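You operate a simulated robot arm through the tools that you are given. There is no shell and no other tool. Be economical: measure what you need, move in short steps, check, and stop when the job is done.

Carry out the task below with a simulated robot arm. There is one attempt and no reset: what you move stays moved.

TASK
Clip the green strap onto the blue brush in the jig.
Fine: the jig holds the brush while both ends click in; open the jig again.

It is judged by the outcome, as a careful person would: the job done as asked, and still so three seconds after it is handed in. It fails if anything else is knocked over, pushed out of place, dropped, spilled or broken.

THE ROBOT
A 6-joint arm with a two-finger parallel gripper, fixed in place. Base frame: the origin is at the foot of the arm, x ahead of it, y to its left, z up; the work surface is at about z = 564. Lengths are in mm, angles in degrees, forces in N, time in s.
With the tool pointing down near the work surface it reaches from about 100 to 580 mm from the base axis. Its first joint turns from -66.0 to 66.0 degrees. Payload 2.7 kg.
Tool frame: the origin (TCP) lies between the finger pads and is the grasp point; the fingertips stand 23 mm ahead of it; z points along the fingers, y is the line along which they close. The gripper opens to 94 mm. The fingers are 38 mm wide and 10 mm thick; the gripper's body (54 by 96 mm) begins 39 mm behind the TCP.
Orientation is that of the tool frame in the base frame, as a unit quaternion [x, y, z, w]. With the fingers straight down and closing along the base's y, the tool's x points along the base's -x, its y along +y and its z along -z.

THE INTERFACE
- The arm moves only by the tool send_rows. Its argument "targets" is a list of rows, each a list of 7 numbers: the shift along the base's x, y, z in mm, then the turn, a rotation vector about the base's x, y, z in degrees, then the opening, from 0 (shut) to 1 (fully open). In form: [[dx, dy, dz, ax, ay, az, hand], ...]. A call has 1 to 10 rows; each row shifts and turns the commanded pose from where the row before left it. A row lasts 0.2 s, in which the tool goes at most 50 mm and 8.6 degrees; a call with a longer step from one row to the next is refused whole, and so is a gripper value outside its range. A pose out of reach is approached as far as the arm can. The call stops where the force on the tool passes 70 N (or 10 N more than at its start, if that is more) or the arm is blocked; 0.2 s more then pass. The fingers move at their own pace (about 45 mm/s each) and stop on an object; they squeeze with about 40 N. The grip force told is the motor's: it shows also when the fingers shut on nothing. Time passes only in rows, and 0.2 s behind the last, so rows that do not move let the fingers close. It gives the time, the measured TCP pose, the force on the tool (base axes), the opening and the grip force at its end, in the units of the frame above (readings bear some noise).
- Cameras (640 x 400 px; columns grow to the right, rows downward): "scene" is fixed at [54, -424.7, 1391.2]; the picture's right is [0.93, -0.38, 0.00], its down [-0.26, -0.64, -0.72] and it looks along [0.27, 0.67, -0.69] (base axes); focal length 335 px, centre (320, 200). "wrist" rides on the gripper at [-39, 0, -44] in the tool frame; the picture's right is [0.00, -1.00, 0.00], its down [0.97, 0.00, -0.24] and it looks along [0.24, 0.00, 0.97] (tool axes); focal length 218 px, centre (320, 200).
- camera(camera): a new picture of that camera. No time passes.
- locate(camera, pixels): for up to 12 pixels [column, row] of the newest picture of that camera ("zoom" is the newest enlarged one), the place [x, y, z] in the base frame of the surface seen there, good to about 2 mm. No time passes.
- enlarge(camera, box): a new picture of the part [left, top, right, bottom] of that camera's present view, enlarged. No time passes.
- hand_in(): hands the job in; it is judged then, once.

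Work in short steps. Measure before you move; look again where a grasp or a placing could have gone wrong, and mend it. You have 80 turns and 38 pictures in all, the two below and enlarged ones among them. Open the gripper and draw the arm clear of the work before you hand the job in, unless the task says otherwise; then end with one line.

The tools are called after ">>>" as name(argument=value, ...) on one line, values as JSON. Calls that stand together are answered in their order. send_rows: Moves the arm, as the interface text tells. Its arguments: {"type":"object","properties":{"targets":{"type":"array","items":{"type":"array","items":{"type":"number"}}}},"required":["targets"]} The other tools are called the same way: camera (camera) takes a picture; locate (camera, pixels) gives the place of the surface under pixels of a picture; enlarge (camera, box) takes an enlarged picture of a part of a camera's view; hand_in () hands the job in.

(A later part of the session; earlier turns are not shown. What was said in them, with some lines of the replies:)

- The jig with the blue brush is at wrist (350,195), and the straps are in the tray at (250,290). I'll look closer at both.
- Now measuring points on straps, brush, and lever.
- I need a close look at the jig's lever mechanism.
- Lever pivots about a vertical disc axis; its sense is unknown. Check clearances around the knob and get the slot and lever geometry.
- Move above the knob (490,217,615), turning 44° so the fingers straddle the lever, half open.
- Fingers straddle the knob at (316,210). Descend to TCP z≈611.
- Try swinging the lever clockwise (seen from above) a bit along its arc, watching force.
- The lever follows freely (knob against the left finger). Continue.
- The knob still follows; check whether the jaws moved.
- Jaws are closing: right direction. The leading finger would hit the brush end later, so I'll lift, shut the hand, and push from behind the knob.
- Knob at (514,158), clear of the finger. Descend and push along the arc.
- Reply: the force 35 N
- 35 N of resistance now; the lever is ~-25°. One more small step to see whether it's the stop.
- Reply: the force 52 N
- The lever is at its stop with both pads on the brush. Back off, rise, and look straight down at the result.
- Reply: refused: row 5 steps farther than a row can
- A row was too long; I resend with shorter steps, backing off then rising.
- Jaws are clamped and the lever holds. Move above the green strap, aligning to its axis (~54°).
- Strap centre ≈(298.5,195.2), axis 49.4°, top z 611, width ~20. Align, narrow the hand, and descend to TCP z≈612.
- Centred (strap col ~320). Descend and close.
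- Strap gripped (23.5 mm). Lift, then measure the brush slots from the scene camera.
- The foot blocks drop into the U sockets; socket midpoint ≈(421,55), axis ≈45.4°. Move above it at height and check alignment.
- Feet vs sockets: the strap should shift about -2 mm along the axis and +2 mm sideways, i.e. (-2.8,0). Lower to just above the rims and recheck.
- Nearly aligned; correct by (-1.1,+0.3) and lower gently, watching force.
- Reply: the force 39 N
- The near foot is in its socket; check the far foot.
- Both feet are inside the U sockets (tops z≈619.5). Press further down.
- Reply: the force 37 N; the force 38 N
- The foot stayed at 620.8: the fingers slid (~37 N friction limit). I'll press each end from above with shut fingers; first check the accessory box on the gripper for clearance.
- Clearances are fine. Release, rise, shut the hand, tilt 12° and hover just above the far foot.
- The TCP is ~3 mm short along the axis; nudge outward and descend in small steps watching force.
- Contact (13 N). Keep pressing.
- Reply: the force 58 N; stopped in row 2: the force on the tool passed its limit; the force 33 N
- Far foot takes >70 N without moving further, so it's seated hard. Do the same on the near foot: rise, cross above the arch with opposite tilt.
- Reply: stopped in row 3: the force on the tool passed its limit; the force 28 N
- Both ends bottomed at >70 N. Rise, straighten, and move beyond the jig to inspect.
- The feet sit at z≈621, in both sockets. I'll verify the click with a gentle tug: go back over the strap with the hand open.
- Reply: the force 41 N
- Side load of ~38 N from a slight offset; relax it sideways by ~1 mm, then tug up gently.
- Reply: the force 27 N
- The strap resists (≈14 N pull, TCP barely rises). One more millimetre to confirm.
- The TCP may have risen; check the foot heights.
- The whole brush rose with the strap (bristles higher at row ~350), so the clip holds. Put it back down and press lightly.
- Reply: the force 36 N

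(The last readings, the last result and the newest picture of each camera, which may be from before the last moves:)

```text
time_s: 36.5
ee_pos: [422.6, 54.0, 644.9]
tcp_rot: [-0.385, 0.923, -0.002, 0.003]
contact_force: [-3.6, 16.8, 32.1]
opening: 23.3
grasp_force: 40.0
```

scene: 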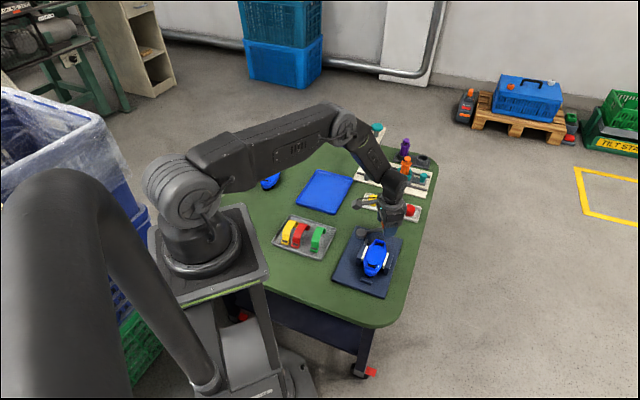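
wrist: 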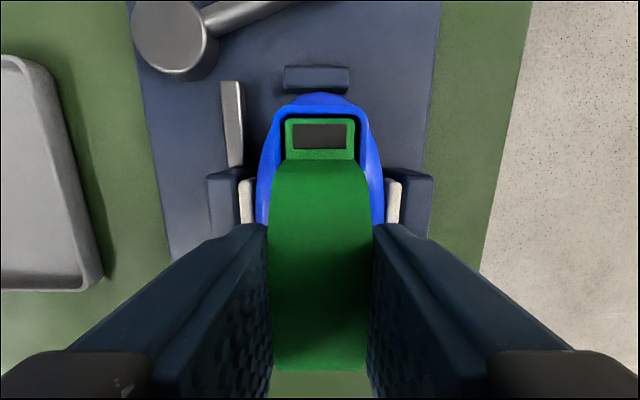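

Reseated. Release, rise, and swing over to the far side of the knob.

>>> send_rows(targets=[[0, 0, 0.5, 0, 0, 0, 0.4], [0, 0, 0, 0, 0, 0, 0.4], [0, 0, 25, 0, 0, 0, 0.4], [0, 0, 35, 0, 0, 0, 0.4], [12, 7, 0, 0, 0, -8, 0], [12, 7, 0, 0, 0, -8, 0], [12, 7, 0, 0, 0, -8, 0], [12, 7, 0, 0, 0, -8, 0], [12, 7, 0, 0, 0, -8, 0], [12, 7, 0, 0, 0, -8, 0]])

>>> send_rows(targets=[[0.6, 6.6, 0, 0, 0, -8, 0], [0, 0, 0, 0, 0, -8, 0], [0, 0, 0, 0, 0, -8, 0], [0, 0, 0, 0, 0, -8, 0], [0, 0, 0, 0, 0, 0, 0]])

```text
time_s: 38.7
ee_pos: [492.8, 98.5, 704.6]
tcp_rot: [0.025, 1.0, -0.001, 0.0]
contact_force: [-0.3, -0.5, -0.3]
opening: 0.0
grasp_force: 40.2
```

```text
time_s: 39.9
ee_pos: [493.1, 104.6, 703.4]
tcp_rot: [0.3, 0.954, -0.001, 0.001]
contact_force: [0.7, -0.5, 0.4]
opening: 0.0
grasp_force: 40.2
```

>>> send_rows(targets=[[0, 0, -31, 0, 0, 0, 0], [0, 0, -31, 0, 0, 0, 0], [0, 0, -28, 0, 0, 0, 0]])

```text
time_s: 40.7
ee_pos: [493.7, 104.7, 614.2]
tcp_rot: [0.299, 0.954, -0.001, 0.002]
contact_force: [-0.4, 0.0, 1.1]
opening: 0.0
grasp_force: 40.4
```

Clear on the far side of the knob. Sweep it back counter-clockwise.

>>> send_rows(targets=[[6.2, 10.2, 0, 0, 0, 7, 0], [6.5, 9.6, 0, 0, 0, 7, 0], [5.1, 10.4, 0, 0, 0, 8, 0], [3.5, 11.1, 0, 0, 0, 8, 0], [2, 11.3, 0, 0, 0, 8, 0], [0.4, 11.6, 0, 0, 0, 8, 0]])

```text
time_s: 42.1
ee_pos: [515.8, 166.5, 614.7]
tcp_rot: [-0.099, 0.995, -0.001, -0.001]
contact_force: [-0.3, 0.1, -0.6]
opening: 0.2
grasp_force: 40.3
```

>>> send_rows(targets=[[-1.2, 11.5, 0, 0, 0, 8, 0], [-2.8, 11.2, 0, 0, 0, 8, 0], [-3.3, 8.5, 0, 0, 0, 6, 0]])

```text
time_s: 42.9
ee_pos: [508.9, 198.5, 614.1]
tcp_rot: [-0.286, 0.958, -0.001, 0.002]
contact_force: [-1.3, -0.1, 2.6]
opening: 0.1
grasp_force: 40.1
```

>>> send_rows(targets=[[-1.2, 2.8, 0, 0, 0, 2, 0], [0, 0, 0, 0, 0, 0, 0]])

```text
time_s: 43.5
ee_pos: [508.1, 201.2, 614.4]
tcp_rot: [-0.303, 0.953, -0.001, 0.0]
contact_force: [-0.6, 0.1, -1.1]
opening: 0.1
grasp_force: 39.5
```

Draw back from the knob, rise clear, open the hand, and take the last picture.

>>> send_rows(targets=[[4, -6, 0, 0, 0, 0, 0], [0, 0, 40, 0, 0, 0, 0], [0, 0, 45, 0, 0, 0, 0], [0, 0, 45, 0, 0, 0, 0.5], [-20, 20, 20, 0, 0, 0, 0.8], [-20, 25, 0, 0, 0, 0, 0.8], [-20, 25, 0, 0, 0, 0, 0.8], [0, 0, 0, 0, 0, 0, 0.8]])

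>>> enlarge(camera="scene", box=[320, 195, 420, 295])

```text
time_s: 45.3
ee_pos: [451.9, 265.4, 764.1]
tcp_rot: [-0.303, 0.953, -0.001, 0.001]
contact_force: [0.0, -0.5, -0.7]
opening: 75.2
grasp_force: 0.0
```

```text
4.00 times, centred on (370, 245) of scene
```

zoom: 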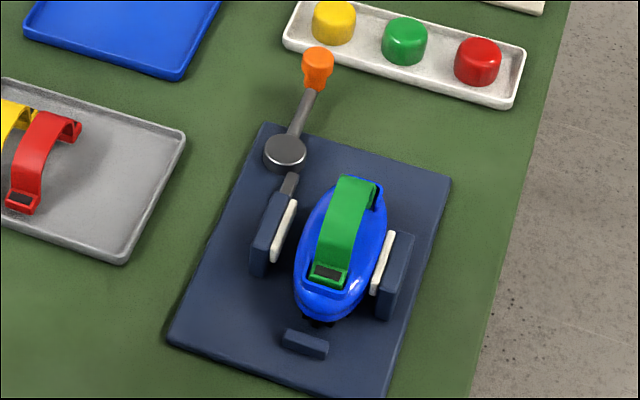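

>>> locate(camera="zoom", pixels=[[318, 58], [328, 272], [345, 205], [340, 287], [285, 150]])

```text
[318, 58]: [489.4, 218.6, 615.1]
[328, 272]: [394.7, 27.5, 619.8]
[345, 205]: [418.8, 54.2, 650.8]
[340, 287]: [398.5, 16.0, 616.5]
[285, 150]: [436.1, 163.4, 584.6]
```

The knob is back at its starting place (489,219), both jaws are open, and the strap sits in both sockets with the arm clear. Handing in.

>>> hand_in()

```text
The job is handed in.
```

The green strap is clipped onto the blue brush and the jig is open again. In a light upward tug the brush rose with the strap, so the clip holds, though I didn't test each end separately. I set the brush back down before opening the jig.
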